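You operate a simulated robot arm through the tools that you are given. There is no shell and no other tool. Be economical: measure what you need, move in short steps, check, and stop when the job is done.

Carry out the task below with a simulated robot arm. There is one attempt and no reset: what you move stays moved.

## Task
Try the flanged bush with both plug gauges and sort it.
Fine: GOOD only if green goes in and red stays proud, else REWORK; put both gauges back in their rests.
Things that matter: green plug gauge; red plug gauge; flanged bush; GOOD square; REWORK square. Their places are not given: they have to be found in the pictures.

It is judged by the outcome, as a careful person would: the job done as asked, and still so three seconds after it is handed in. It fails if anything else is knocked over, pushed out of place, dropped, spilled or broken.

## Robot
A 6-joint arm with a two-finger parallel gripper, fixed in place. Base frame: the origin is at the foot of the arm, x ahead of it, y to its left, z up; the work surface is at about z = 0.865. Units: m, degrees, N and s.
With the tool pointing down near the work surface it reaches from about 0.24 to 0.64 m from the base axis. Its first joint turns from -66.0 to 66.0 degrees. Payload 2.7 kg.
The TCP is the grasp point between the finger pads, 0.023 m short of the fingertips. In the tool frame z runs along the fingers and y along their closing line. Largest opening 0.094 m; finger width 0.038, thickness 0.01; the body of the gripper, 0.054 by 0.096 m, starts 0.039 m behind the TCP.
Orientation is that of the tool frame in the base frame, as [roll, pitch, yaw] about the fixed x, y, z axes, in that order (R = Rz(yaw) Ry(pitch) Rx(roll)). With the fingers straight down and closing along the base's y, the tool's x points along the base's -x, its y along +y and its z along -z.

## Interface
- The arm moves only by the tool apply_moves. Its argument "rows" is text: rows parted by semicolons, each of 7 numbers parted by spaces: the shift along the tool's x, y, z in m, then the turn, a rotation vector about the tool's x, y, z in degrees, then the gripper command, from -1 (shut) to 1 (fully open), values between in proportion. In form: x y z ax ay az jaw; .... A call has 1 to 20 rows; each row shifts and turns the commanded pose from where the row before left it, along the tool's axes as they then stand. A row lasts 0.2 s, in which the tool goes at most 0.05 m and 8.6 degrees; a call with a longer step from one row to the next is refused whole, and so is a gripper value outside its range. Where a pose cannot be reached the arm comes as near as it can. A force on the tool above 40 N (or 10 N above the force at the start of the call, whichever is more), or a blocked arm, ends the call early, and 0.2 s more pass. The fingers move at their own pace (about 0.045 m/s each) and stop on an object; they squeeze with about 22 N. The grip force told is the motor's: it shows also when the fingers shut on nothing. Time passes only in rows, and 0.2 s behind the last, so rows that do not move let the fingers close. It gives the time, the measured TCP pose, the force on the tool (base axes), the opening and the grip force at its end, in the units of the frame above (readings bear some noise).
- Cameras (640 x 400 px; columns grow to the right, rows downward): "scene" is fixed at [0.0645, -0.4203, 1.4142]; the picture's right is [0.88, -0.48, 0.00], its down [-0.23, -0.41, -0.88] and it looks along [0.42, 0.77, -0.47] (base axes); focal length 310 px, centre (320, 200). "wrist" rides on the gripper at [-0.039, 0, -0.044] in the tool frame; the picture's right is [0.00, -1.00, 0.00], its down [0.97, 0.00, -0.24] and it looks along [0.24, 0.00, 0.97] (tool axes); focal length 218 px, centre (320, 200).
- capture(camera): a new picture of that camera. The clock stands still meanwhile.
- measure_at(camera, pixels): for up to 12 pixels [column, row] of the newest picture of that camera ("zoom" is the newest enlarged one), the place [x, y, z] in the base frame of the surface seen there, good to about 0.002 m. The clock stands still meanwhile.
- close_up(camera, box): a new picture of the part [left, top, right, bottom] of that camera's present view, enlarged. The clock stands still meanwhile.
- hand_in(): hands the job in; it is judged then, once.

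Work in short steps. Measure before you move; look again where a grasp or a placing could have gone wrong, and mend it. You have 80 turns and 54 pictures in all, those below and enlarged ones among them. Open the gripper and draw the arm clear of the work before you hand the job in, unless the task says otherwise; then end with one line.

The tools are called after "Call:" as name(argument=value, ...) on one line, values as JSON. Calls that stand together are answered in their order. apply_moves: Moves the arm, as the interface text tells. Its arguments: {"type":"object","properties":{"rows":{"type":"string"}},"required":["rows"]} The other tools are called the same way: capture (camera) takes a picture; measure_at (camera, pixels) gives the place of the surface under pixels of a picture; close_up (camera, box) takes an enlarged picture of a part of a camera's view; hand_in () hands the job in.

At the start:

```text
t: 0.0
ee_pos: [0.2784, 0.283, 1.2102]
tool_rot: [-180.0, 0.0, -180.0]
contact_force: [-0.2, 1.7, -0.7]
opening: 0.0937
grasp_force: 0.0
```

scene: 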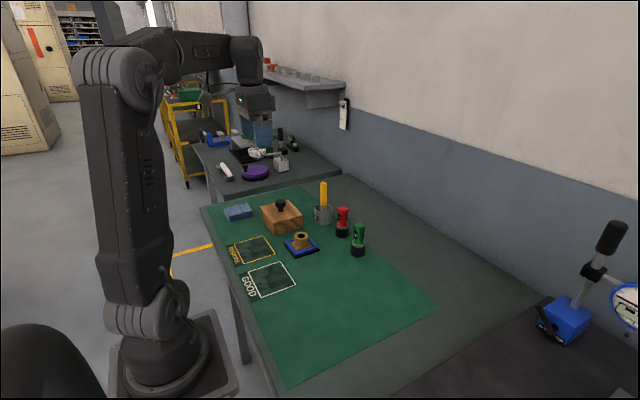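
wrist: 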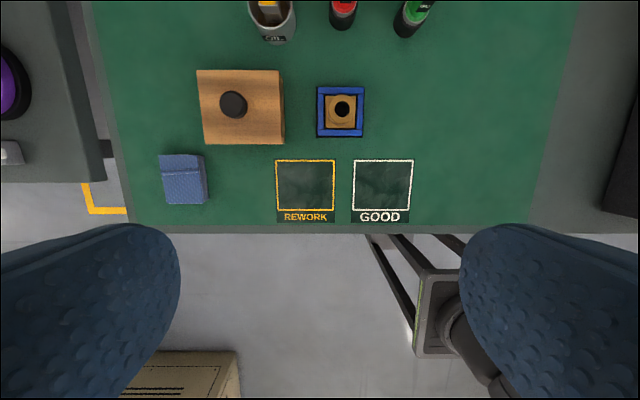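

The pictures show the bush in a blue tray (wrist 340,110), gauges at the top, and squares below. I take enlarged views to see the details.

Call:
close_up(camera="scene", box=[220, 170, 400, 300])

Call:
measure_at(camera="wrist", pixels=[[342, 110], [330, 98], [353, 98], [330, 124], [353, 124], [305, 185], [383, 185], [343, 8], [412, 15], [234, 104], [318, 88], [364, 136]])

```text
3.08 times, centred on (310, 235) of scene
```

zoom: 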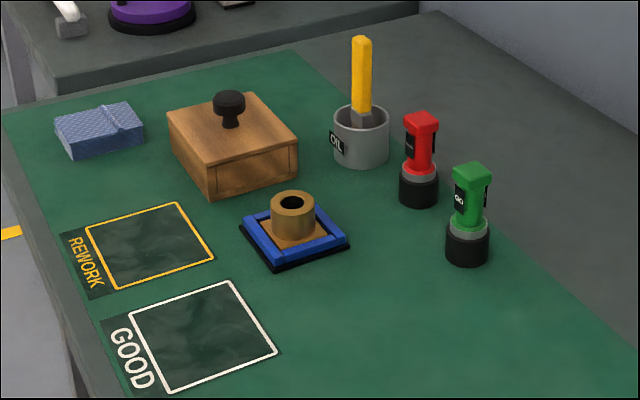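

```text
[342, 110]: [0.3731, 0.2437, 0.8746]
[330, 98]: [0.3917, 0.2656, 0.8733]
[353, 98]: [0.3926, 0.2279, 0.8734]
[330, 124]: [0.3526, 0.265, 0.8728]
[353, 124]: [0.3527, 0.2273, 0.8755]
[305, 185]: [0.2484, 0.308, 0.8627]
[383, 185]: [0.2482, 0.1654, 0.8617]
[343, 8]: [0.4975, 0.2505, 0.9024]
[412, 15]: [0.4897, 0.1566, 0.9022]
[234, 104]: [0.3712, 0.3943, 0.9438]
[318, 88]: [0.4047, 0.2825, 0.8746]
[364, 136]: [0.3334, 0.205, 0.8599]
```

The enlarged view shows the gauges upright in black rests, handles up, and the bush with its boss up in a blue nest. I measure these from the zoom.

Call:
measure_at(camera="zoom", pixels=[[421, 116], [472, 168], [277, 203], [309, 203], [293, 213], [293, 194], [293, 230], [422, 155], [468, 205], [466, 228], [468, 250], [282, 241]])

Call:
close_up(camera="scene", box=[325, 195, 375, 265])

Call:
close_up(camera="scene", box=[280, 220, 325, 260])

```text
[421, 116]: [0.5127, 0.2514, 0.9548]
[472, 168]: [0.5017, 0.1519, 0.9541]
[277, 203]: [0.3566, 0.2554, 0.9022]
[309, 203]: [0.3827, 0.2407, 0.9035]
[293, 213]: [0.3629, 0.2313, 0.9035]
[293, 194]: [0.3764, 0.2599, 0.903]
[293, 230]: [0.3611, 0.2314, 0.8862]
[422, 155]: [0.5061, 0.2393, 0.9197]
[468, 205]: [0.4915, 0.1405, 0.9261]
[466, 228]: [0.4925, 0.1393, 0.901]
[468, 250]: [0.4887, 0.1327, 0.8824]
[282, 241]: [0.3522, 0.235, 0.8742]
```

```text
5.71 times, centred on (350, 230) of scene
```

zoom: 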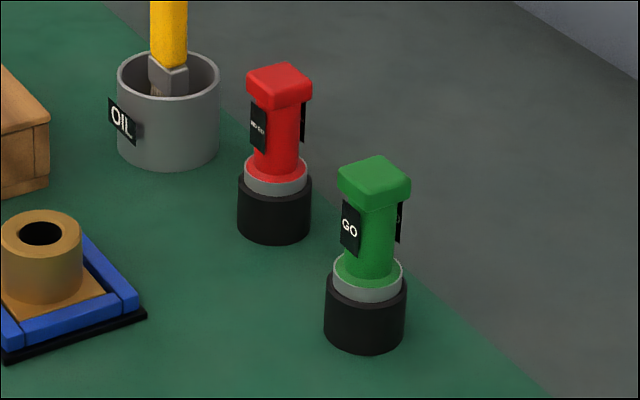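

```text
10.00 times, centred on (302, 240) of scene
```

zoom: 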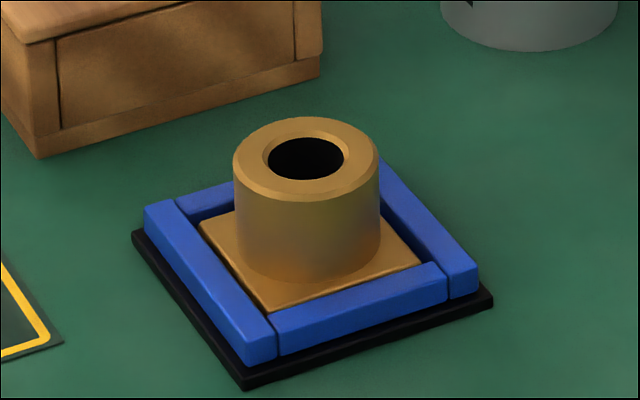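

I move above the gauges and the bush for a near-vertical view.

Call:
apply_moves(rows="-0.034 -0.0166 0.02 0 0 0 1;-0.034 -0.0166 0.02 0 0 0 1;-0.034 -0.0166 0.02 0 0 0 1;-0.034 -0.0166 0.02 0 0 0 1;-0.034 -0.0166 0.02 0 0 0 1;0 0 0 0 0 0 1")

Call:
capture(camera="wrist")

```text
t: 1.4
ee_pos: [0.4504, 0.2008, 1.1106]
tool_rot: [180.0, 0.0, -180.0]
contact_force: [-0.2, 0.3, 0.4]
opening: 0.0938
grasp_force: 0.2
```

```text
48 pictures are left
```

wrist: 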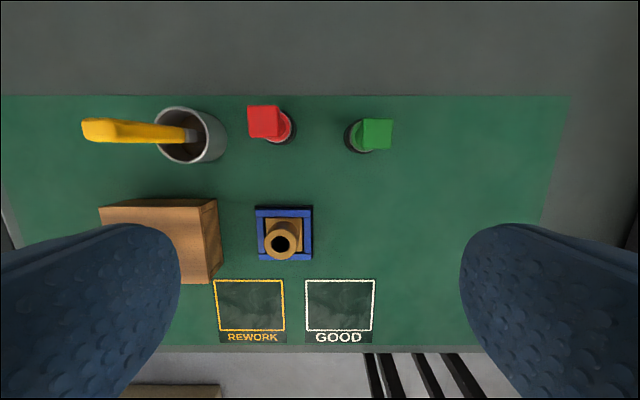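

The heads are now seen from above (red 263,121; green 377,132), bush bore at (281,243). I measure their edges.

Call:
close_up(camera="wrist", box=[240, 90, 400, 190])

Call:
measure_at(camera="wrist", pixels=[[251, 121], [276, 121], [262, 108], [262, 134], [365, 134], [390, 134], [378, 121], [378, 146], [267, 241], [294, 241], [281, 228], [281, 255]])

Call:
close_up(camera="wrist", box=[240, 193, 336, 273])

```text
4.00 times, centred on (320, 140) of wrist
```

zoom: 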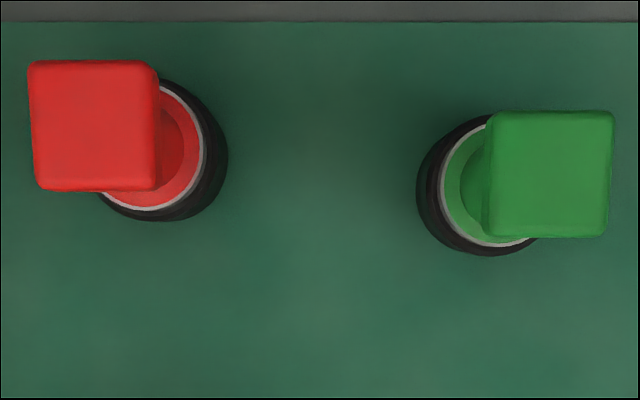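

```text
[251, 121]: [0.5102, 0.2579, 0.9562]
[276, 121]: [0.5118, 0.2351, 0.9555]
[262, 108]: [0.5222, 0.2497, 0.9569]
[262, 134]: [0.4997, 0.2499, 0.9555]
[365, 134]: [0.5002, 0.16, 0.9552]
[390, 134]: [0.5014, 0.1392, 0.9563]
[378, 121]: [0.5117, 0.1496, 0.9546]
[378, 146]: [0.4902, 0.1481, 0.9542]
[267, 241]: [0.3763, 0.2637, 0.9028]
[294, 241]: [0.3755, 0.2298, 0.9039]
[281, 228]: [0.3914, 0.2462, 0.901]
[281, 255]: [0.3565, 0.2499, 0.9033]
```

```text
5.00 times, centred on (288, 233) of wrist
```

zoom: 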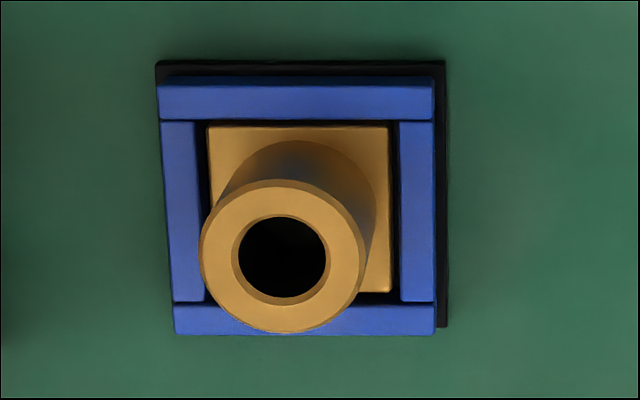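

The zoom shows boss top ring with bore; I measure its rim points accurately.

Call:
measure_at(camera="zoom", pixels=[[204, 256], [233, 256], [331, 256], [360, 256], [282, 184], [282, 212], [282, 301], [282, 329], [212, 135], [382, 135], [383, 285], [282, 256]])

```text
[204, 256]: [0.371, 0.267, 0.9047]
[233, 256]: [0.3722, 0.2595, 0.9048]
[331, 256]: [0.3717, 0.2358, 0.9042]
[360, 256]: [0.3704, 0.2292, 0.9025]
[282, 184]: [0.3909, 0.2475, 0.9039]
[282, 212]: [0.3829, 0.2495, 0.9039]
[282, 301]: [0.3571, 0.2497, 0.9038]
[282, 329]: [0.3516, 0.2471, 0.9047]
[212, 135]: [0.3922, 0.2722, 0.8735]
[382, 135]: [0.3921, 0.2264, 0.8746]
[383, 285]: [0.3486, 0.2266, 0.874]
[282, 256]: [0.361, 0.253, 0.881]
```

Green axis ≈ (0.5005, 0.149), red ≈ (0.5105, 0.2475), bush ≈ (0.371, 0.248), bore top z 0.904. I go above green with the jaw half open and come down to z 0.99.

Call:
apply_moves(rows="-0.0167 -0.0173 0.02 0 0 0 0.2;-0.0167 -0.0173 0.02 0 0 0 0.2;-0.0167 -0.0172 0.02 0 0 0 0.2;0 0 0.04 0 0 0 0.2;0 0 0.02 0 0 0 0.2;0 0 0 0 0 0 0.2")

Call:
capture(camera="wrist")

```text
t: 2.8
ee_pos: [0.4981, 0.1485, 0.9888]
tool_rot: [180.0, 0.0, 180.0]
contact_force: [0.0, -0.1, -0.3]
opening: 0.0563
grasp_force: 0.0
```

```text
45 pictures are left
```

wrist: 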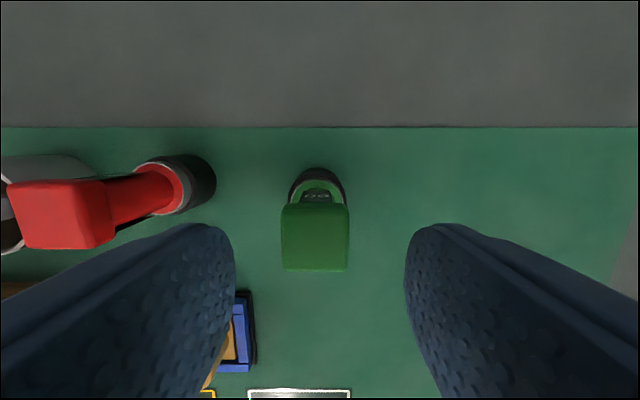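

The head is centred between the fingers (281–349 columns). I measure its edges for the exact axis.

Call:
measure_at(camera="wrist", pixels=[[284, 235], [346, 235], [315, 207], [315, 266], [291, 195], [344, 195], [315, 172], [315, 240]])

Call:
apply_moves(rows="0 0 0.022 0 0 0 0.2;0 0 0.022 0 0 0 0.2;0 0 0 0 0 0 0.2")

Call:
capture(camera="wrist")

```text
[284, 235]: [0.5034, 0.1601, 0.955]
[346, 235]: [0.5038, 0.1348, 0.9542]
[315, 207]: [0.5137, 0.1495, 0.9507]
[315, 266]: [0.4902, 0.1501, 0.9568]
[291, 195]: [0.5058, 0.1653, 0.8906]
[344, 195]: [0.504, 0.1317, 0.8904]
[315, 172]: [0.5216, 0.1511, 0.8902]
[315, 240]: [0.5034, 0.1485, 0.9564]
```

```text
t: 3.6
ee_pos: [0.4985, 0.1491, 0.9445]
tool_rot: [180.0, -0.1, -180.0]
contact_force: [-0.5, 0.7, -0.2]
opening: 0.0566
grasp_force: 0.1
```

```text
44 pictures are left
```

wrist: 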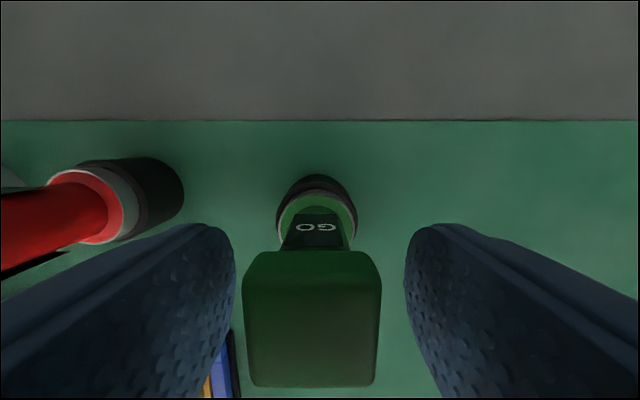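

The gauge axis is about 2.5 mm ahead of the TCP in x; I correct that and close on the head.

Call:
apply_moves(rows="-0.0025 0 0 0 0 0 0.2;0 0 0 0 0 0 -1;0 0 0 0 0 0 -1;0 0 0 0 0 0 -1;0 0 0 0 0 0 -1")

Call:
capture(camera="wrist")

```text
t: 4.8
ee_pos: [0.5009, 0.1483, 0.9457]
tool_rot: [-180.0, 0.0, -180.0]
contact_force: [0.1, -0.3, 0.7]
opening: 0.0227
grasp_force: 21.5
```

```text
43 pictures are left
```

wrist: 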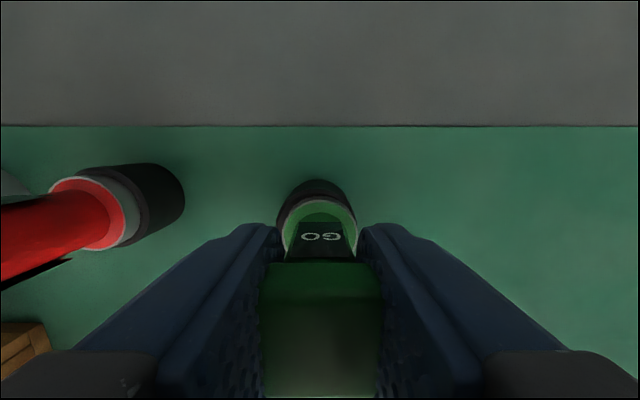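

The head is held (opening 0.0227). I lift straight up and look from the scene.

Call:
apply_moves(rows="0 0 -0.01 0 0 0 -1;0 0 -0.03 0 0 0 -1;0 0 -0.04 0 0 0 -1;0 0 -0.02 0 0 0 -1;0 0 0 0 0 0 -1")

Call:
close_up(camera="scene", box=[300, 140, 428, 270])

Call:
capture(camera="wrist")

```text
t: 6.0
ee_pos: [0.4976, 0.1487, 1.0463]
tool_rot: [-180.0, -0.1, 180.0]
contact_force: [-0.8, 0.1, -1.8]
opening: 0.0227
grasp_force: 22.3
```

```text
3.08 times, centred on (364, 205) of scene
```

zoom: 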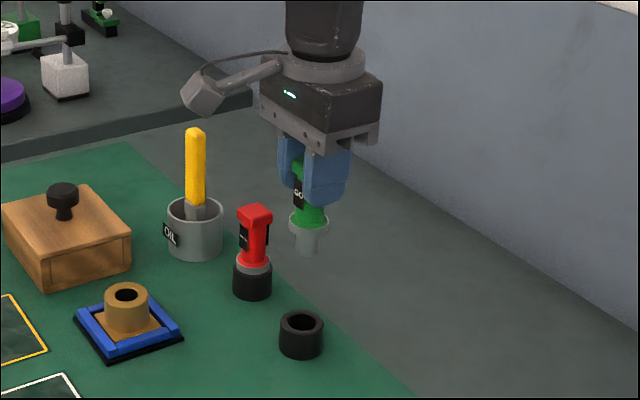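

```text
41 pictures are left
```

wrist: 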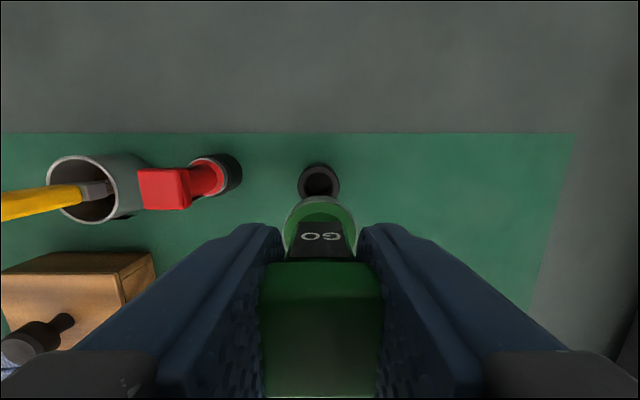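

Green is lifted cleanly; pin hangs below the collar (zoom 307,245). I measure the pin, collar, and the empty rest, and check reading noise.

Call:
measure_at(camera="zoom", pixels=[[307, 252], [301, 245], [315, 245], [308, 245], [292, 222], [326, 222], [309, 233], [283, 320], [321, 320], [302, 333], [302, 311], [302, 328]])

Call:
apply_moves(rows="0 0 0 0 0 0 -1;0 0 0 0 0 0 -1")

Call:
measure_at(camera="wrist", pixels=[[301, 181], [338, 181], [319, 164], [319, 196], [319, 172], [308, 180], [331, 180]])

Call:
apply_moves(rows="0 0 0 0 0 0 -1")

```text
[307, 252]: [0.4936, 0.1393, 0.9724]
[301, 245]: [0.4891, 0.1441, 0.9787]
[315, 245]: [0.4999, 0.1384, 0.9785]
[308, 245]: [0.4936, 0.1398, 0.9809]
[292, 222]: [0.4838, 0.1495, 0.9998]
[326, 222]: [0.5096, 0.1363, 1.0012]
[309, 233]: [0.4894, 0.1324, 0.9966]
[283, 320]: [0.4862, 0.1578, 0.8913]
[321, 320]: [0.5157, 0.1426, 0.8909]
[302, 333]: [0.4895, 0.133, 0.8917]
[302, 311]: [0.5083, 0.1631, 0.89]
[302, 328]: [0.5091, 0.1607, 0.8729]
```

```text
t: 6.6
ee_pos: [0.4987, 0.1488, 1.046]
tool_rot: [179.9, 0.1, -179.9]
contact_force: [0.2, -0.2, -1.5]
opening: 0.0227
grasp_force: 21.8
```

```text
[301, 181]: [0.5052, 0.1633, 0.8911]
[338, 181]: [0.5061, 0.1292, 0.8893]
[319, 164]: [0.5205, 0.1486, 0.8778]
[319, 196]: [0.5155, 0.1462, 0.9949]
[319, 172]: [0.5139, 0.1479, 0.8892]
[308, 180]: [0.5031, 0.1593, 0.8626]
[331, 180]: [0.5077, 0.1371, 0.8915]
```

```text
t: 7.0
ee_pos: [0.4986, 0.1484, 1.0455]
tool_rot: [180.0, 0.0, 180.0]
contact_force: [0.3, -0.5, -1.2]
opening: 0.0226
grasp_force: 22.1
```

The gauge axis sits on the TCP, pin tip ≈0.075 below it. Rest-to-bush offset is (-0.130, +0.0985) by both cameras; I move there at this height.

Call:
apply_moves(rows="0.026 0.0197 0 0 0 0 -1;0.026 0.0197 0 0 0 0 -1;0.026 0.0197 0 0 0 0 -1;0.026 0.0197 0 0 0 0 -1;0.026 0.0197 0 0 0 0 -1;0 0 0.03 0 0 0 -1;0 0 0.02 0 0 0 -1;0 0 0.005 0 0 0 -1;0 0 0 0 0 0 -1")

Call:
close_up(camera="scene", box=[275, 200, 339, 260])

Call:
capture(camera="wrist")

```text
t: 9.0
ee_pos: [0.368, 0.247, 0.9901]
tool_rot: [-180.0, 0.1, -180.0]
contact_force: [-0.4, -1.0, -1.5]
opening: 0.0228
grasp_force: 21.6
```

```text
6.67 times, centred on (307, 230) of scene
```

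zoom: 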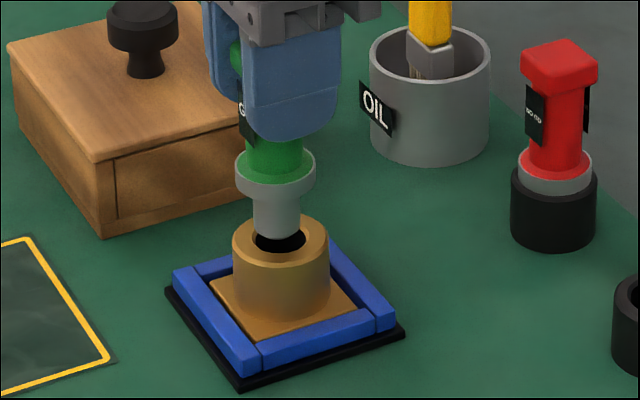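

```text
39 pictures are left
```

wrist: 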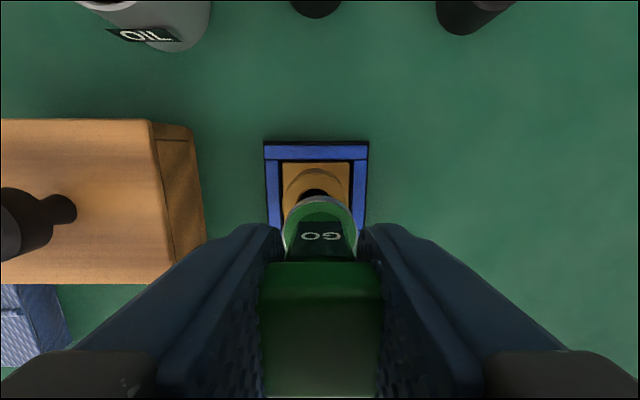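

The pin is ~5 px left of bore centre in the zoom (276 vs 281), and the flange is ~4 px left of centre in the wrist view. I measure to quantify the correction.

Call:
measure_at(camera="wrist", pixels=[[284, 170], [348, 170], [266, 200], [365, 200], [316, 166], [316, 143], [306, 192], [327, 192]])

Call:
measure_at(camera="zoom", pixels=[[235, 245], [327, 245], [281, 265], [276, 230], [256, 225], [298, 225], [238, 180], [314, 180], [275, 190], [254, 243], [307, 243]])

```text
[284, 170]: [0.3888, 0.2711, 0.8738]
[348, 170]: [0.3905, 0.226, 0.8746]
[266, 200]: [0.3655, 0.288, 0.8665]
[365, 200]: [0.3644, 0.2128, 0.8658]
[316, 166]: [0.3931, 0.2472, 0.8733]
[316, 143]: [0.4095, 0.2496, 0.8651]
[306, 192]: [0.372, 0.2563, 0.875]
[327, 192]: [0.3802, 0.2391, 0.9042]
```

```text
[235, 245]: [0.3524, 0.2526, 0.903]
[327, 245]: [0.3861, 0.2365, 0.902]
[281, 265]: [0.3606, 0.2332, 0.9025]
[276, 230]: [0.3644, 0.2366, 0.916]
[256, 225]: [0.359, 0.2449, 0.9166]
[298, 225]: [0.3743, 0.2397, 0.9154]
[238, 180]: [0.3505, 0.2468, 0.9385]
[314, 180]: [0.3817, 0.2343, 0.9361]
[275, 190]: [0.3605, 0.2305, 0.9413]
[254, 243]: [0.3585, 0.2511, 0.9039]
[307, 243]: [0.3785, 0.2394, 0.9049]
```

Both cameras agree: shift by about (+0.0026, +0.002). I correct and lower until just over the bore, then a little in.

Call:
apply_moves(rows="-0.0026 0.002 0 0 0 0 -1;0 0 0.005 0 0 0 -1;0 0 0.003 0 0 0 -1;0 0 0 0 0 0 -1")

Call:
close_up(camera="scene", box=[285, 210, 325, 250])

```text
t: 10.0
ee_pos: [0.3714, 0.2494, 0.9817]
tool_rot: [-180.0, 0.0, -179.9]
contact_force: [-0.5, 0.0, -2.0]
opening: 0.0222
grasp_force: 22.3
```

```text
10.00 times, centred on (305, 230) of scene
```

zoom: 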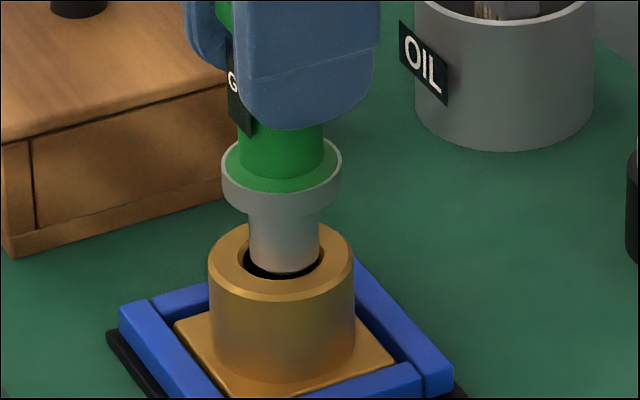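

The pin is centred over the bore within ~0.5 mm (283 vs 281). I lower 6 mm in small steps, watching the force.

Call:
apply_moves(rows="0.0004 0.0002 0.002 0 0 0 -1;0 0 0.002 0 0 0 -1;0 0 0.002 0 0 0 -1;0 0 0 0 0 0 -1")

Call:
close_up(camera="scene", box=[285, 210, 325, 250])

```text
t: 11.0
ee_pos: [0.3724, 0.2508, 0.9763]
tool_rot: [180.0, 0.0, -179.9]
contact_force: [-2.4, 0.1, -0.1]
opening: 0.0226
grasp_force: 22.0
```

```text
10.00 times, centred on (305, 230) of scene
```

zoom: 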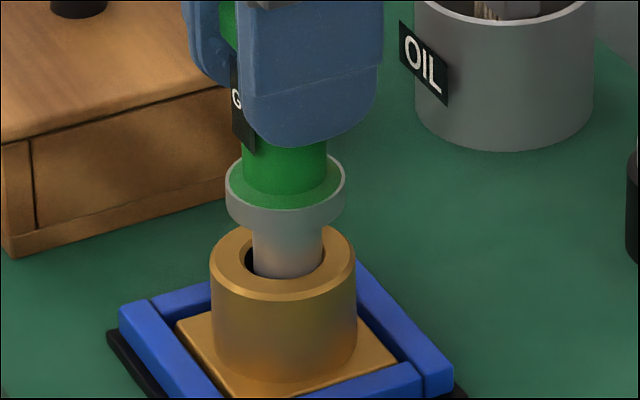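

The pin has entered the chamfer, sitting ~1 mm to the right and pressing with 2.4 N in x. I ease it back (-0.0012, -0.0005) and go down further.

Call:
apply_moves(rows="0.0012 -0.0005 0 0 0 0 -1;0 0 0.002 0 0 0 -1;0 0 0.002 0 0 0 -1;0 0 0 0 0 0 -1")

Call:
close_up(camera="scene", box=[285, 210, 325, 250])

```text
t: 12.0
ee_pos: [0.3708, 0.2492, 0.9713]
tool_rot: [180.0, 0.0, 180.0]
contact_force: [-0.9, 0.9, -2.0]
opening: 0.0226
grasp_force: 22.5
```

```text
10.00 times, centred on (305, 230) of scene
```

zoom: 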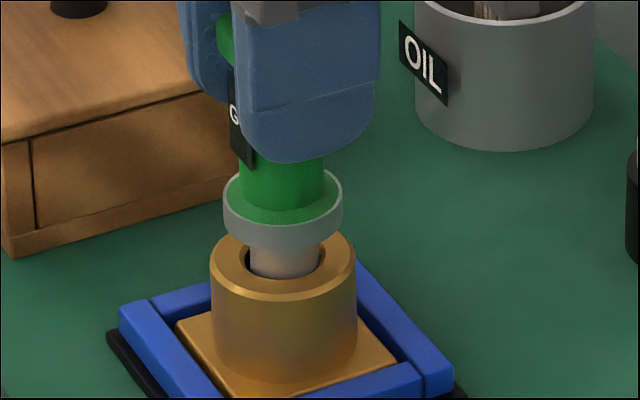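

The pin is going in freely, with no vertical force. I continue down until the collar should seat (~10 mm more).

Call:
apply_moves(rows="0 0 0.002 0 0 0 -1;0 0 0.002 0 0 0 -1;0 0 0.002 0 0 0 -1;0 0 0 0 0 0 -1")

Call:
close_up(camera="scene", box=[285, 210, 325, 250])

```text
t: 13.0
ee_pos: [0.3716, 0.2496, 0.9679]
tool_rot: [180.0, 0.0, 180.0]
contact_force: [-0.2, 1.6, -1.6]
opening: 0.0227
grasp_force: 22.4
```

```text
10.00 times, centred on (305, 230) of scene
```

zoom: 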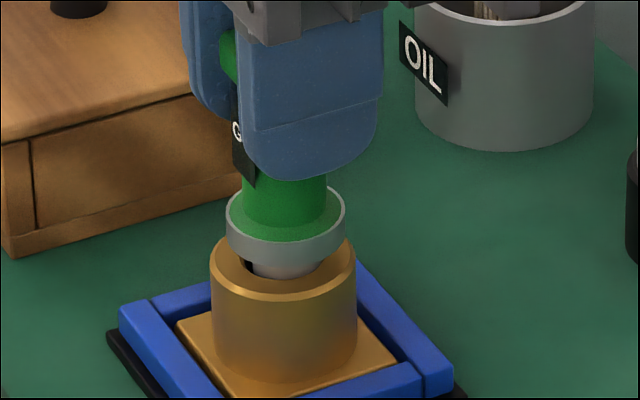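

Still sliding in with small forces; collar about 6–8 mm above the boss. I continue.

Call:
apply_moves(rows="0 0 0.002 0 0 0 -1;0 0 0.002 0 0 0 -1;0 0 0 0 0 0 -1;0 0 0 0 0 0 -1")

Call:
close_up(camera="scene", box=[285, 210, 325, 250])

```text
t: 14.0
ee_pos: [0.3719, 0.248, 0.9618]
tool_rot: [-180.0, 0.0, -180.0]
contact_force: [-0.4, -0.3, -1.4]
opening: 0.0228
grasp_force: 22.2
```

```text
10.00 times, centred on (305, 230) of scene
```

zoom: 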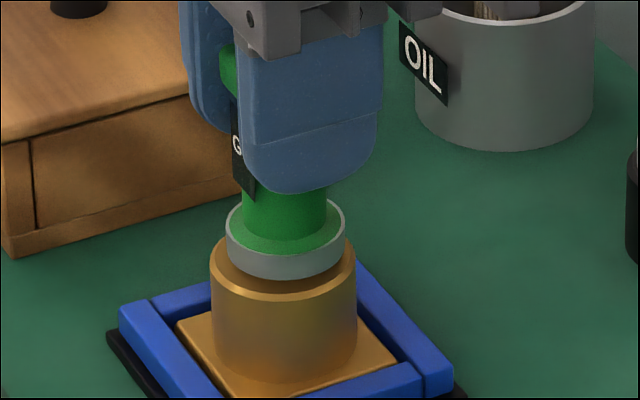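

Nearly seated, with about 2–3 mm left. I take the last small steps.

Call:
apply_moves(rows="0 0 0.001 0 0 0 -1;0 0 0.001 0 0 0 -1;0 0 0.001 0 0 0 -1;0 0 0 0 0 0 -1")

Call:
close_up(camera="scene", box=[285, 210, 325, 250])

```text
t: 15.0
ee_pos: [0.3707, 0.2489, 0.9601]
tool_rot: [179.9, 0.1, 180.0]
contact_force: [-0.1, -0.6, -0.2]
opening: 0.0227
grasp_force: 22.4
```

```text
10.00 times, centred on (305, 230) of scene
```

zoom: 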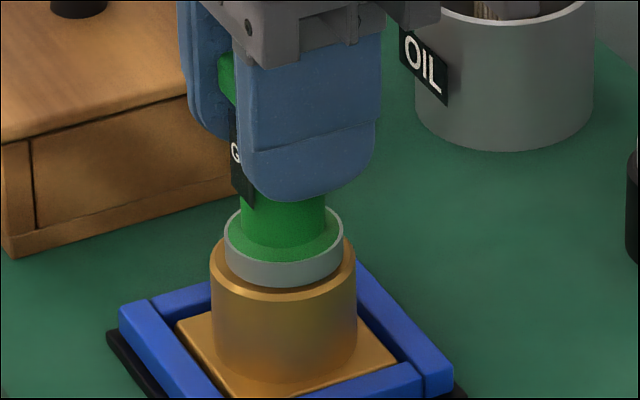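

Green is in, collar on the boss within about a millimetre. One more 1 mm to confirm seating, then I lift straight out.

Call:
apply_moves(rows="0 0 0.001 0 0 0 -1;0 0 0 0 0 0 -1")

Call:
apply_moves(rows="0 0 -0.007 0 0 0 -1;0 0 -0.01 0 0 0 -1;0 0 -0.01 0 0 0 -1;0 0 -0.02 0 0 0 -1;0 0 -0.04 0 0 0 -1;0 0 0 0 0 0 -1")

Call:
capture(camera="scene")

```text
t: 15.6
ee_pos: [0.3709, 0.2487, 0.9575]
tool_rot: [180.0, 0.0, 180.0]
contact_force: [-0.5, -0.8, -0.5]
opening: 0.0226
grasp_force: 22.4
```

```text
t: 17.0
ee_pos: [0.3682, 0.2477, 1.0462]
tool_rot: [-179.9, 0.0, 179.9]
contact_force: [0.5, 0.3, -0.5]
opening: 0.0227
grasp_force: 21.6
```

```text
32 pictures are left
```

scene: 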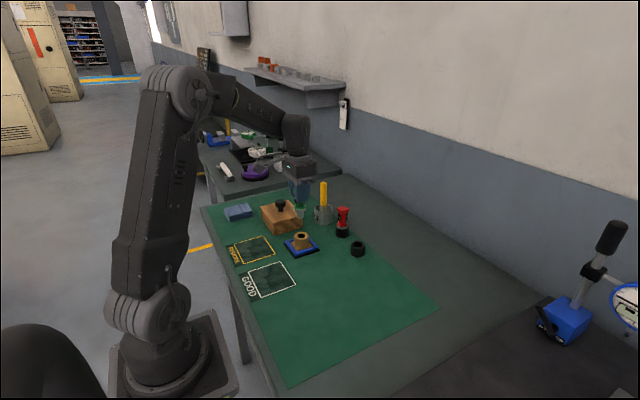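

Green goes in; bush stays in its nest. I carry green back over its rest and stop with the pin ~15 mm above it.

Call:
apply_moves(rows="-0.0258 -0.02004 0 0 0 0 -1;-0.0258 -0.02004 0 0 0 0 -1;-0.0258 -0.02004 0 0 0 0 -1;-0.0258 -0.02004 0 0 0 0 -1;-0.0258 -0.02004 0 0 0 0 -1;0 0 0.04 0 0 0 -1;0 0 0.03 0 0 0 -1;0 0 0 0 0 0 -1;0 0 0 0 0 0 -1")

Call:
close_up(camera="scene", box=[335, 220, 381, 260])

Call:
capture(camera="wrist")

```text
t: 19.0
ee_pos: [0.5009, 0.147, 0.9745]
tool_rot: [-179.9, 0.1, 180.0]
contact_force: [0.6, 0.3, -1.8]
opening: 0.0227
grasp_force: 21.6
```

```text
10.00 times, centred on (358, 240) of scene
```

zoom: 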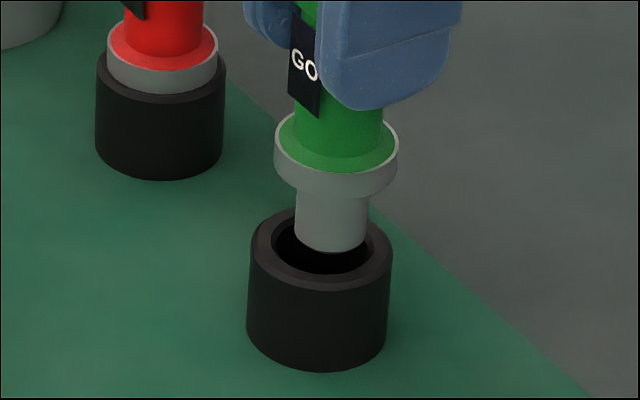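

```text
30 pictures are left
```

wrist: 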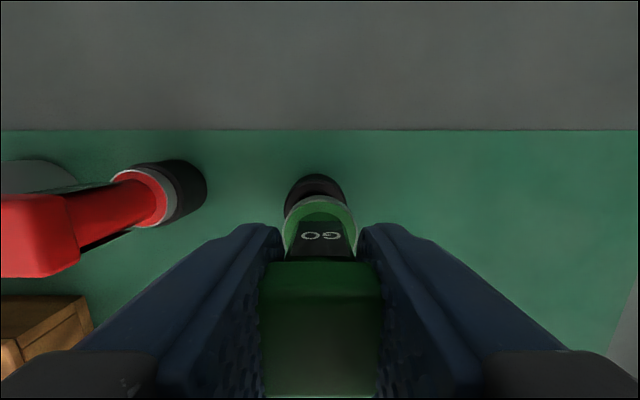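

Pin is ~10 px right of the cup centre in the zoom, and the cup is ~5 px left in the wrist view: correction (-0.0013, +0.0022). I apply it, lower partly and check.

Call:
apply_moves(rows="0.0013 0.0022 0 0 0 0 -1;0 0 0 0 0 0 -1;0 0 0.006 0 0 0 -1;0 0 0.004 0 0 0 -1;0 0 0 0 0 0 -1")

Call:
close_up(camera="scene", box=[335, 220, 381, 260])

```text
t: 20.2
ee_pos: [0.4995, 0.1515, 0.9643]
tool_rot: [-180.0, 0.0, -179.9]
contact_force: [-0.4, 0.8, -0.9]
opening: 0.0228
grasp_force: 21.8
```

```text
10.00 times, centred on (358, 240) of scene
```

zoom: 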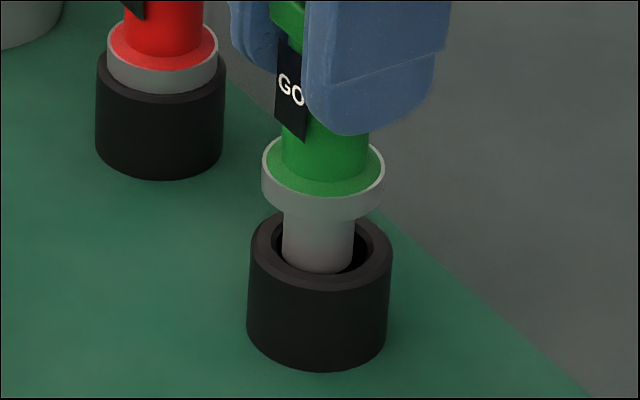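

Now centred (318 vs 320). I lower the remaining ~18 mm in steps.

Call:
apply_moves(rows="0 0 0.003 0 0 0 -1;0 0 0.004 0 0 0 -1;0 0 0.004 0 0 0 -1;0 0 0.003 0 0 0 -1;0 0 0.002 0 0 0 -1;0 0 0 0 0 0 -1;0 0 0 0 0 0 -1")

Call:
close_up(camera="scene", box=[335, 220, 381, 260])

```text
t: 21.8
ee_pos: [0.4982, 0.1494, 0.949]
tool_rot: [180.0, 0.0, -180.0]
contact_force: [-0.5, 0.6, -1.1]
opening: 0.0225
grasp_force: 21.9
```

```text
10.00 times, centred on (358, 240) of scene
```

zoom: 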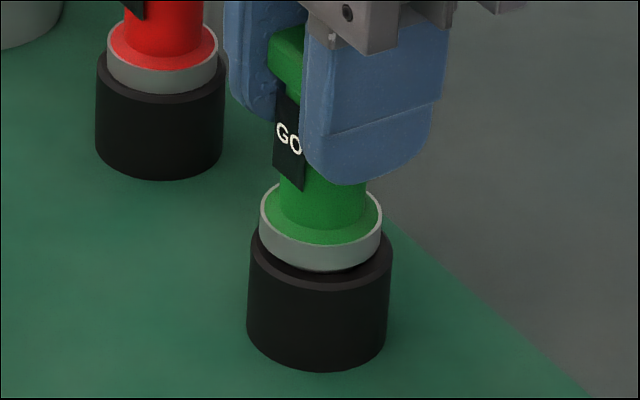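

About 3 mm remain. I lower it, then open the jaw.

Call:
apply_moves(rows="0 0 0.0015 0 0 0 -1;0 0 0.0015 0 0 0 -1;0 0 0 0 0 0 -1")

Call:
apply_moves(rows="0 0 0 0 0 0 -0.4;0 0 0 0 0 0 0.1;0 0 0 0 0 0 0.1;0 0 0 0 0 0 0.1")

Call:
close_up(camera="scene", box=[320, 200, 384, 260])

```text
t: 22.6
ee_pos: [0.498, 0.1507, 0.945]
tool_rot: [179.9, -0.1, 180.0]
contact_force: [-0.9, 0.2, 1.2]
opening: 0.0228
grasp_force: 21.9
```

```text
t: 23.6
ee_pos: [0.4989, 0.1512, 0.9451]
tool_rot: [-179.9, 0.0, 180.0]
contact_force: [0.8, -0.9, 0.3]
opening: 0.0515
grasp_force: 0.1
```

```text
6.67 times, centred on (352, 230) of scene
```

zoom: 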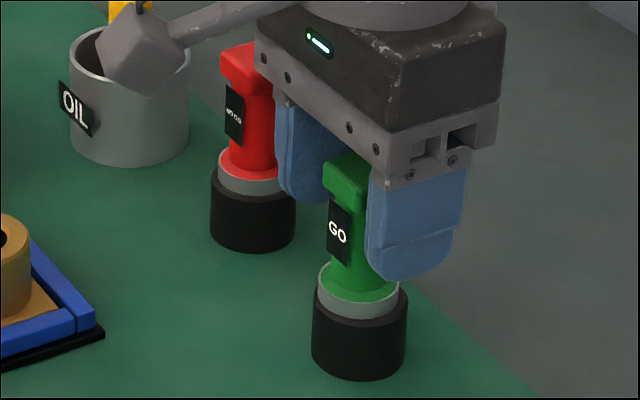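

Green stands seated. I lift clear and move over red, staying high, then look.

Call:
apply_moves(rows="0 0 -0.02 0 0 0 0.1;0 0 -0.04 0 0 0 0.1;0 0 -0.04 0 0 0 0.1;-0.0033 0.0324 0 0 0 0 0.1;-0.0033 0.0324 0 0 0 0 0.1;-0.0034 0.0323 0 0 0 0 0.1;0 0 0 0 0 0 0.1;0 0 0 0 0 0 0.1")

Call:
capture(camera="wrist")

Call:
close_up(camera="scene", box=[290, 150, 390, 260])

```text
t: 25.4
ee_pos: [0.5081, 0.2475, 1.0438]
tool_rot: [-179.9, -0.1, 180.0]
contact_force: [-0.2, 0.3, 0.2]
opening: 0.0517
grasp_force: 0.1
```

```text
26 pictures are left
```

wrist: 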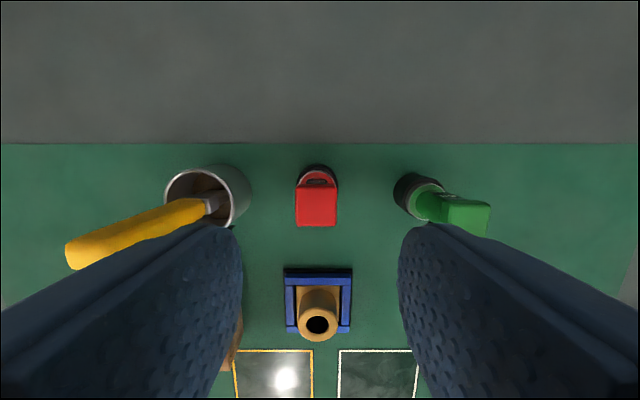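

```text
3.64 times, centred on (340, 205) of scene
```

zoom: 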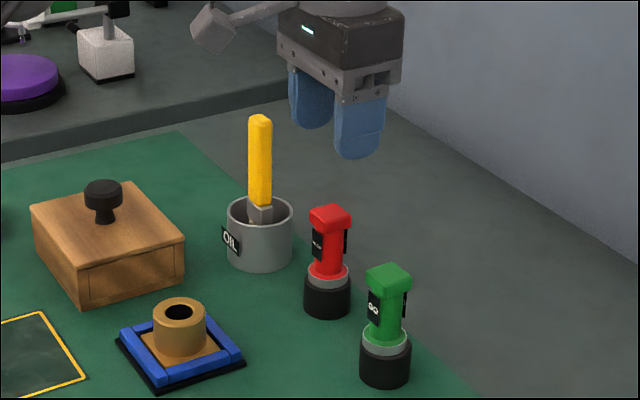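

I measure red's head edges, the rest, and the brush/cup clearance.

Call:
measure_at(camera="wrist", pixels=[[297, 208], [336, 208], [317, 188], [317, 224], [300, 178], [336, 178], [75, 250], [210, 203], [150, 225], [248, 200], [242, 180], [317, 166]])

Call:
measure_at(camera="zoom", pixels=[[259, 118], [260, 150], [260, 198], [330, 212], [315, 212], [346, 212], [290, 210], [232, 210]])

```text
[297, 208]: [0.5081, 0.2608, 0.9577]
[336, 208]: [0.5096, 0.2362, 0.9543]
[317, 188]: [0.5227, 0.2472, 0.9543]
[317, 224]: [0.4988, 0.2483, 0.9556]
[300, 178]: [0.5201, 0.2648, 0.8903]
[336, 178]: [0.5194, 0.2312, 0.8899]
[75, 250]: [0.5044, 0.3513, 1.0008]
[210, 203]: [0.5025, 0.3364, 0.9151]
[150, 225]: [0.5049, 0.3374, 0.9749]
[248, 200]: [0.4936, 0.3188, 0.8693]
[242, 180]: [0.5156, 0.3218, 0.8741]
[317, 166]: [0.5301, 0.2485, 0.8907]
```

```text
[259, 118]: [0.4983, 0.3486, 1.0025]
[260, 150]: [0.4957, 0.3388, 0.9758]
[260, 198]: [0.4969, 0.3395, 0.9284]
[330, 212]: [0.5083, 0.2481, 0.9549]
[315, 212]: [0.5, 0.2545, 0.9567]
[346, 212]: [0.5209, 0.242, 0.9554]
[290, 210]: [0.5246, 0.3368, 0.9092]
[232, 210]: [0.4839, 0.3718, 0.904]
```

Red axis ≈ (0.5105, 0.2483); brush and cup (y ≥ 0.32) clear the gripper. I descend and grip the head as with green.

Call:
apply_moves(rows="-0.001 0.0008 0.035 0 0 0 0.1;0 0 0.035 0 0 0 0.1;0 0 0.02 0 0 0 0.1;0 0 0.011 0 0 0 0.1;0 0 0 0 0 0 0.1")

Call:
capture(camera="wrist")

```text
t: 26.6
ee_pos: [0.5094, 0.2497, 0.9439]
tool_rot: [-179.9, -0.1, 179.8]
contact_force: [0.6, -0.9, 0.6]
opening: 0.0516
grasp_force: 0.0
```

```text
24 pictures are left
```

wrist: 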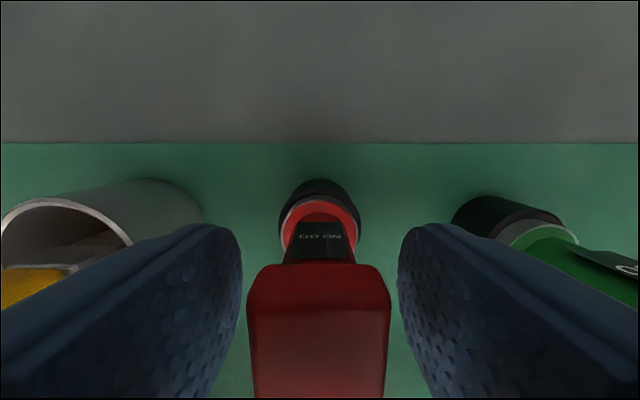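

Red's head is centred between the fingers, so I close and lift 0.1.

Call:
apply_moves(rows="0 0 0 0 0 0 -1;0 0 0 0 0 0 -1;0 0 0 0 0 0 -1;0 0 0 0 0 0 -1")

Call:
apply_moves(rows="0 0 -0.01 0 0 0 -1;0 0 -0.03 0 0 0 -1;0 0 -0.04 0 0 0 -1;0 0 -0.02 0 0 0 -1;0 0 0 0 0 0 -1;0 0 0 0 0 0 -1")

Call:
close_up(camera="scene", box=[280, 150, 380, 260])

```text
t: 27.6
ee_pos: [0.5089, 0.2514, 0.9438]
tool_rot: [-180.0, 0.0, 180.0]
contact_force: [0.1, -0.3, -0.2]
opening: 0.0225
grasp_force: 22.1
```

```text
t: 29.0
ee_pos: [0.5102, 0.2511, 1.0452]
tool_rot: [180.0, 0.1, 180.0]
contact_force: [-0.4, 0.0, -0.9]
opening: 0.0226
grasp_force: 22.1
```

```text
3.64 times, centred on (330, 205) of scene
```

zoom: 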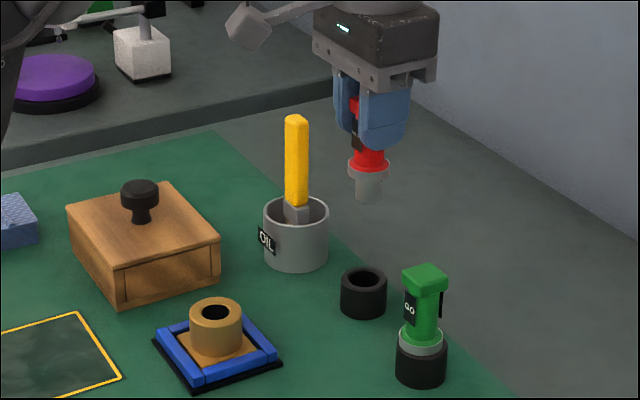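

Red is lifted. Now I carry it over the bush (offset about -0.139, -0.0015) and stop ~10 mm above the bore.

Call:
apply_moves(rows="0.0348 -0.0004 0 0 0 0 -1;0.0348 -0.0004 0 0 0 0 -1;0.0347 -0.0004 0 0 0 0 -1;0.0347 -0.0003 0 0 0 0 -1;0 0 0.03 0 0 0 -1;0 0 0.025 0 0 0 -1;0 0 0 0 0 0 -1;0 0 0 0 0 0 -1")

Call:
close_up(camera="scene", box=[285, 210, 325, 250])

Call:
capture(camera="wrist")

```text
t: 30.8
ee_pos: [0.371, 0.2469, 0.9867]
tool_rot: [-180.0, 0.0, -180.0]
contact_force: [0.1, -0.2, -0.8]
opening: 0.0228
grasp_force: 22.2
```

```text
10.00 times, centred on (305, 230) of scene
```

zoom: 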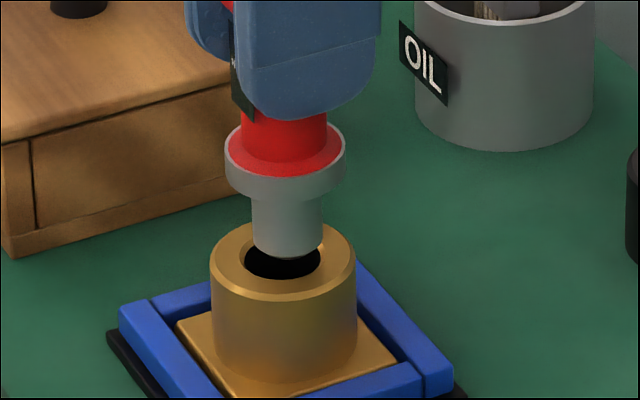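

```text
21 pictures are left
```

wrist: 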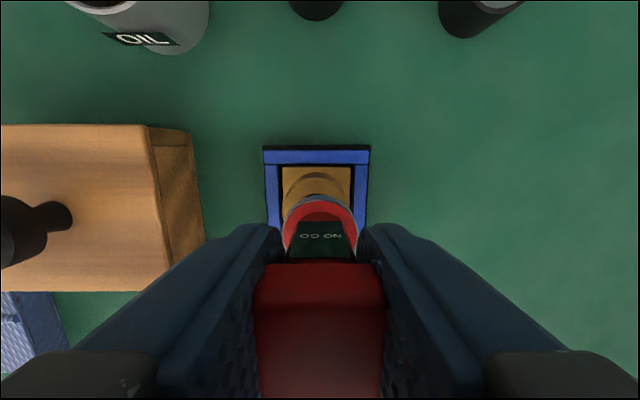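

Pin at 287 vs boss 283, flange centre 316.5 in the wrist view: correction ≈ (0, +0.002). I apply it and lower 8 mm.

Call:
apply_moves(rows="0.0002 0.002 0 0 0 0 -1;0 0 0.004 0 0 0 -1;0 0 0.004 0 0 0 -1;0 0 0 0 0 0 -1")

Call:
close_up(camera="scene", box=[285, 210, 325, 250])

```text
t: 31.8
ee_pos: [0.371, 0.2498, 0.9809]
tool_rot: [179.9, 0.0, -179.9]
contact_force: [1.0, -0.5, -1.5]
opening: 0.0228
grasp_force: 21.9
```

```text
10.00 times, centred on (305, 230) of scene
```

zoom: 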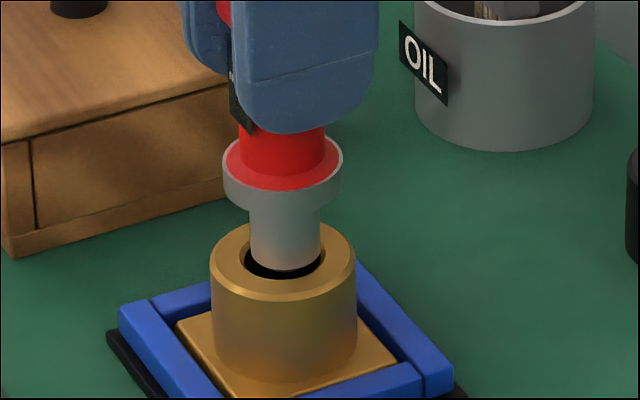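

Pin 285 vs boss 283, well centred. I lower in 1 mm steps watching the vertical force.

Call:
apply_moves(rows="0.0003 0 0.001 0 0 0 -1;0 0 0.001 0 0 0 -1;0 0 0.001 0 0 0 -1;0 0 0.001 0 0 0 -1;0 0 0.001 0 0 0 -1;0 0 0 0 0 0 -1")

Call:
close_up(camera="scene", box=[285, 210, 325, 250])

```text
t: 33.2
ee_pos: [0.3691, 0.2492, 0.9783]
tool_rot: [-179.9, 0.1, 180.0]
contact_force: [0.3, -0.6, -0.8]
opening: 0.0225
grasp_force: 21.8
```

```text
10.00 times, centred on (305, 230) of scene
```

zoom: 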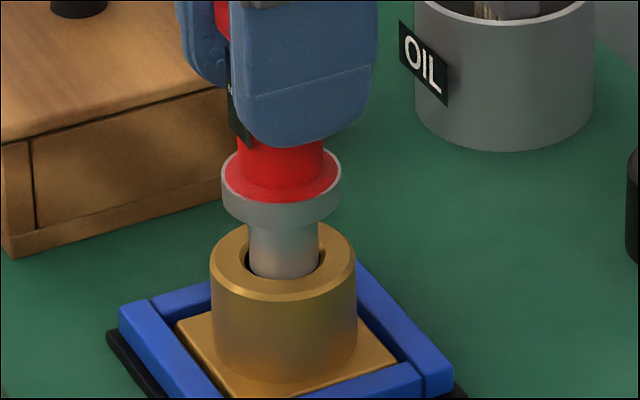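

Centred (282.5 vs 283), no force yet at the bore mouth. I continue in 1 mm steps.

Call:
apply_moves(rows="0 0 0.001 0 0 0 -1;0 0 0.001 0 0 0 -1;0 0 0.001 0 0 0 -1;0 0 0.001 0 0 0 -1;0 0 0 0 0 0 -1")

Call:
close_up(camera="scene", box=[285, 210, 325, 250])

```text
t: 34.4
ee_pos: [0.3695, 0.2484, 0.9732]
tool_rot: [-180.0, -0.1, -180.0]
contact_force: [0.9, 0.4, -1.1]
opening: 0.0225
grasp_force: 21.8
```

```text
10.00 times, centred on (305, 230) of scene
```

zoom: 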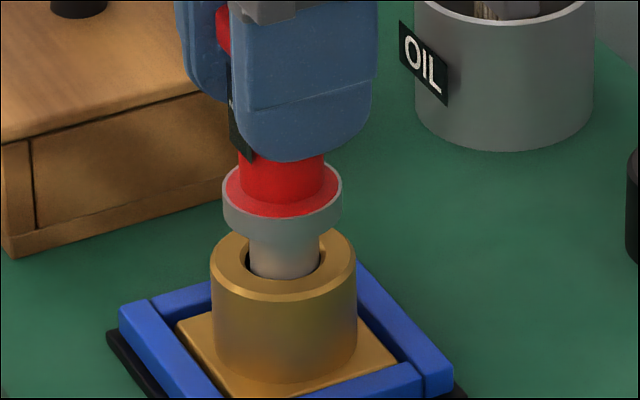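

Red is still descending without vertical force. I continue.

Call:
apply_moves(rows="0 0 0.001 0 0 0 -1;0 0 0.001 0 0 0 -1;0 0 0.001 0 0 0 -1;0 0 0.001 0 0 0 -1;0 0 0.001 0 0 0 -1;0 0 0 0 0 0 -1")

Call:
close_up(camera="scene", box=[285, 210, 325, 250])

```text
t: 35.8
ee_pos: [0.3691, 0.2507, 0.9678]
tool_rot: [180.0, 0.1, 180.0]
contact_force: [0.1, -0.2, -1.2]
opening: 0.0225
grasp_force: 22.3
```

```text
10.00 times, centred on (305, 230) of scene
```

zoom: 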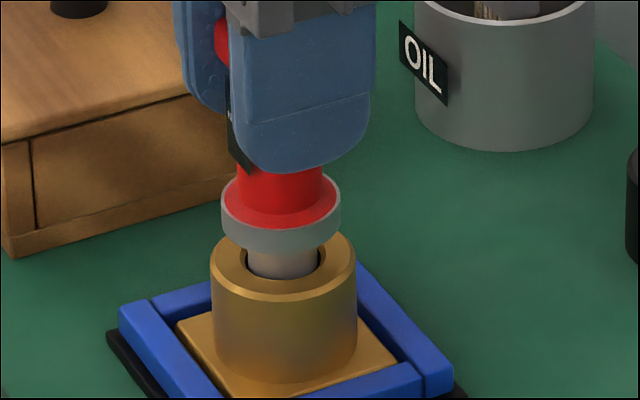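

Red is entering freely too (tip ~10 mm in). I keep going to see whether it seats.

Call:
apply_moves(rows="0 0 0.001 0 0 0 -1;0 0 0.001 0 0 0 -1;0 0 0.001 0 0 0 -1;0 0 0.001 0 0 0 -1;0 0 0.001 0 0 0 -1;0 0 0.001 0 0 0 -1;0 0 0 0 0 0 -1")

Call:
close_up(camera="scene", box=[285, 210, 325, 250])

```text
t: 37.4
ee_pos: [0.3702, 0.2497, 0.963]
tool_rot: [180.0, -0.1, -179.9]
contact_force: [-0.9, -0.4, -0.7]
opening: 0.0228
grasp_force: 22.0
```

```text
10.00 times, centred on (305, 230) of scene
```

zoom: 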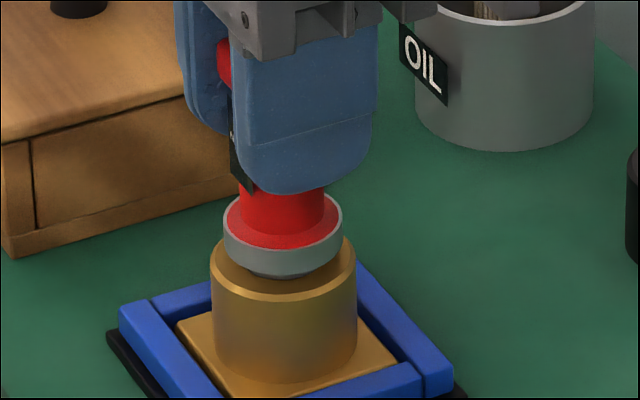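

It is nearly in (3–4 mm left), with no resistance. I take the last steps.

Call:
apply_moves(rows="0 0 0.001 0 0 0 -1;0 0 0.001 0 0 0 -1;0 0 0.001 0 0 0 -1;0 0 0.001 0 0 0 -1;0 0 0 0 0 0 -1;0 0 0 0 0 0 -1")

Call:
close_up(camera="scene", box=[285, 210, 325, 250])

```text
t: 38.8
ee_pos: [0.3696, 0.2497, 0.9582]
tool_rot: [-179.9, 0.1, 180.0]
contact_force: [0.3, -0.9, -1.4]
opening: 0.0226
grasp_force: 21.7
```

```text
10.00 times, centred on (305, 230) of scene
```

zoom: 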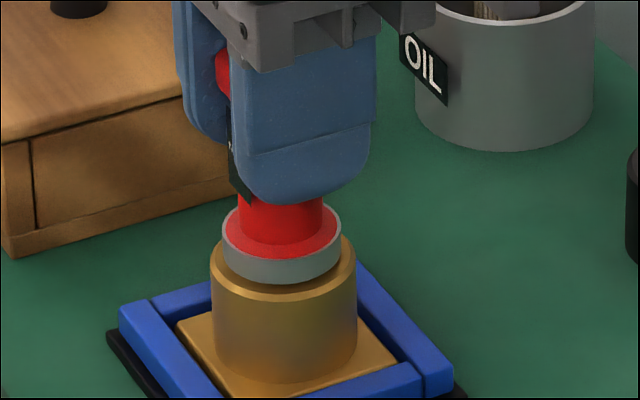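

Red goes in fully as well, with no slip in the fingers, so the bush is REWORK. I lift red straight out and carry it back over its rest.

Call:
apply_moves(rows="0 0 -0.007 0 0 0 -1;0 0 -0.01 0 0 0 -1;0 0 -0.01 0 0 0 -1;0 0 -0.02 0 0 0 -1;0 0 -0.04 0 0 0 -1;-0.0349 0 0 0 0 0 -1;-0.0349 0 0 0 0 0 -1;-0.0349 0 0 0 0 0 -1;-0.0348 -0.0005 0 0 0 0 -1;0 0 0.04 0 0 0 -1;0 0 0.03 0 0 0 -1;0 0 0 0 0 0 -1;0 0 0 0 0 0 -1")

Call:
close_up(camera="scene", box=[320, 203, 366, 243])

Call:
capture(camera="wrist")

```text
t: 41.6
ee_pos: [0.5138, 0.2472, 0.9771]
tool_rot: [-179.9, -0.1, -179.9]
contact_force: [0.0, -0.6, -1.4]
opening: 0.0229
grasp_force: 22.0
```

```text
10.00 times, centred on (343, 223) of scene
```

zoom: 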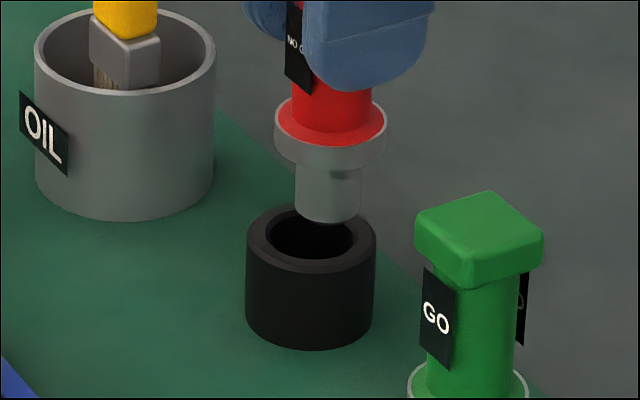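

```text
13 pictures are left
```

wrist: 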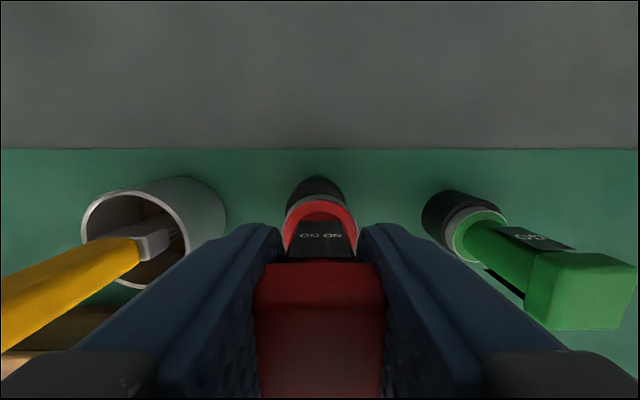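

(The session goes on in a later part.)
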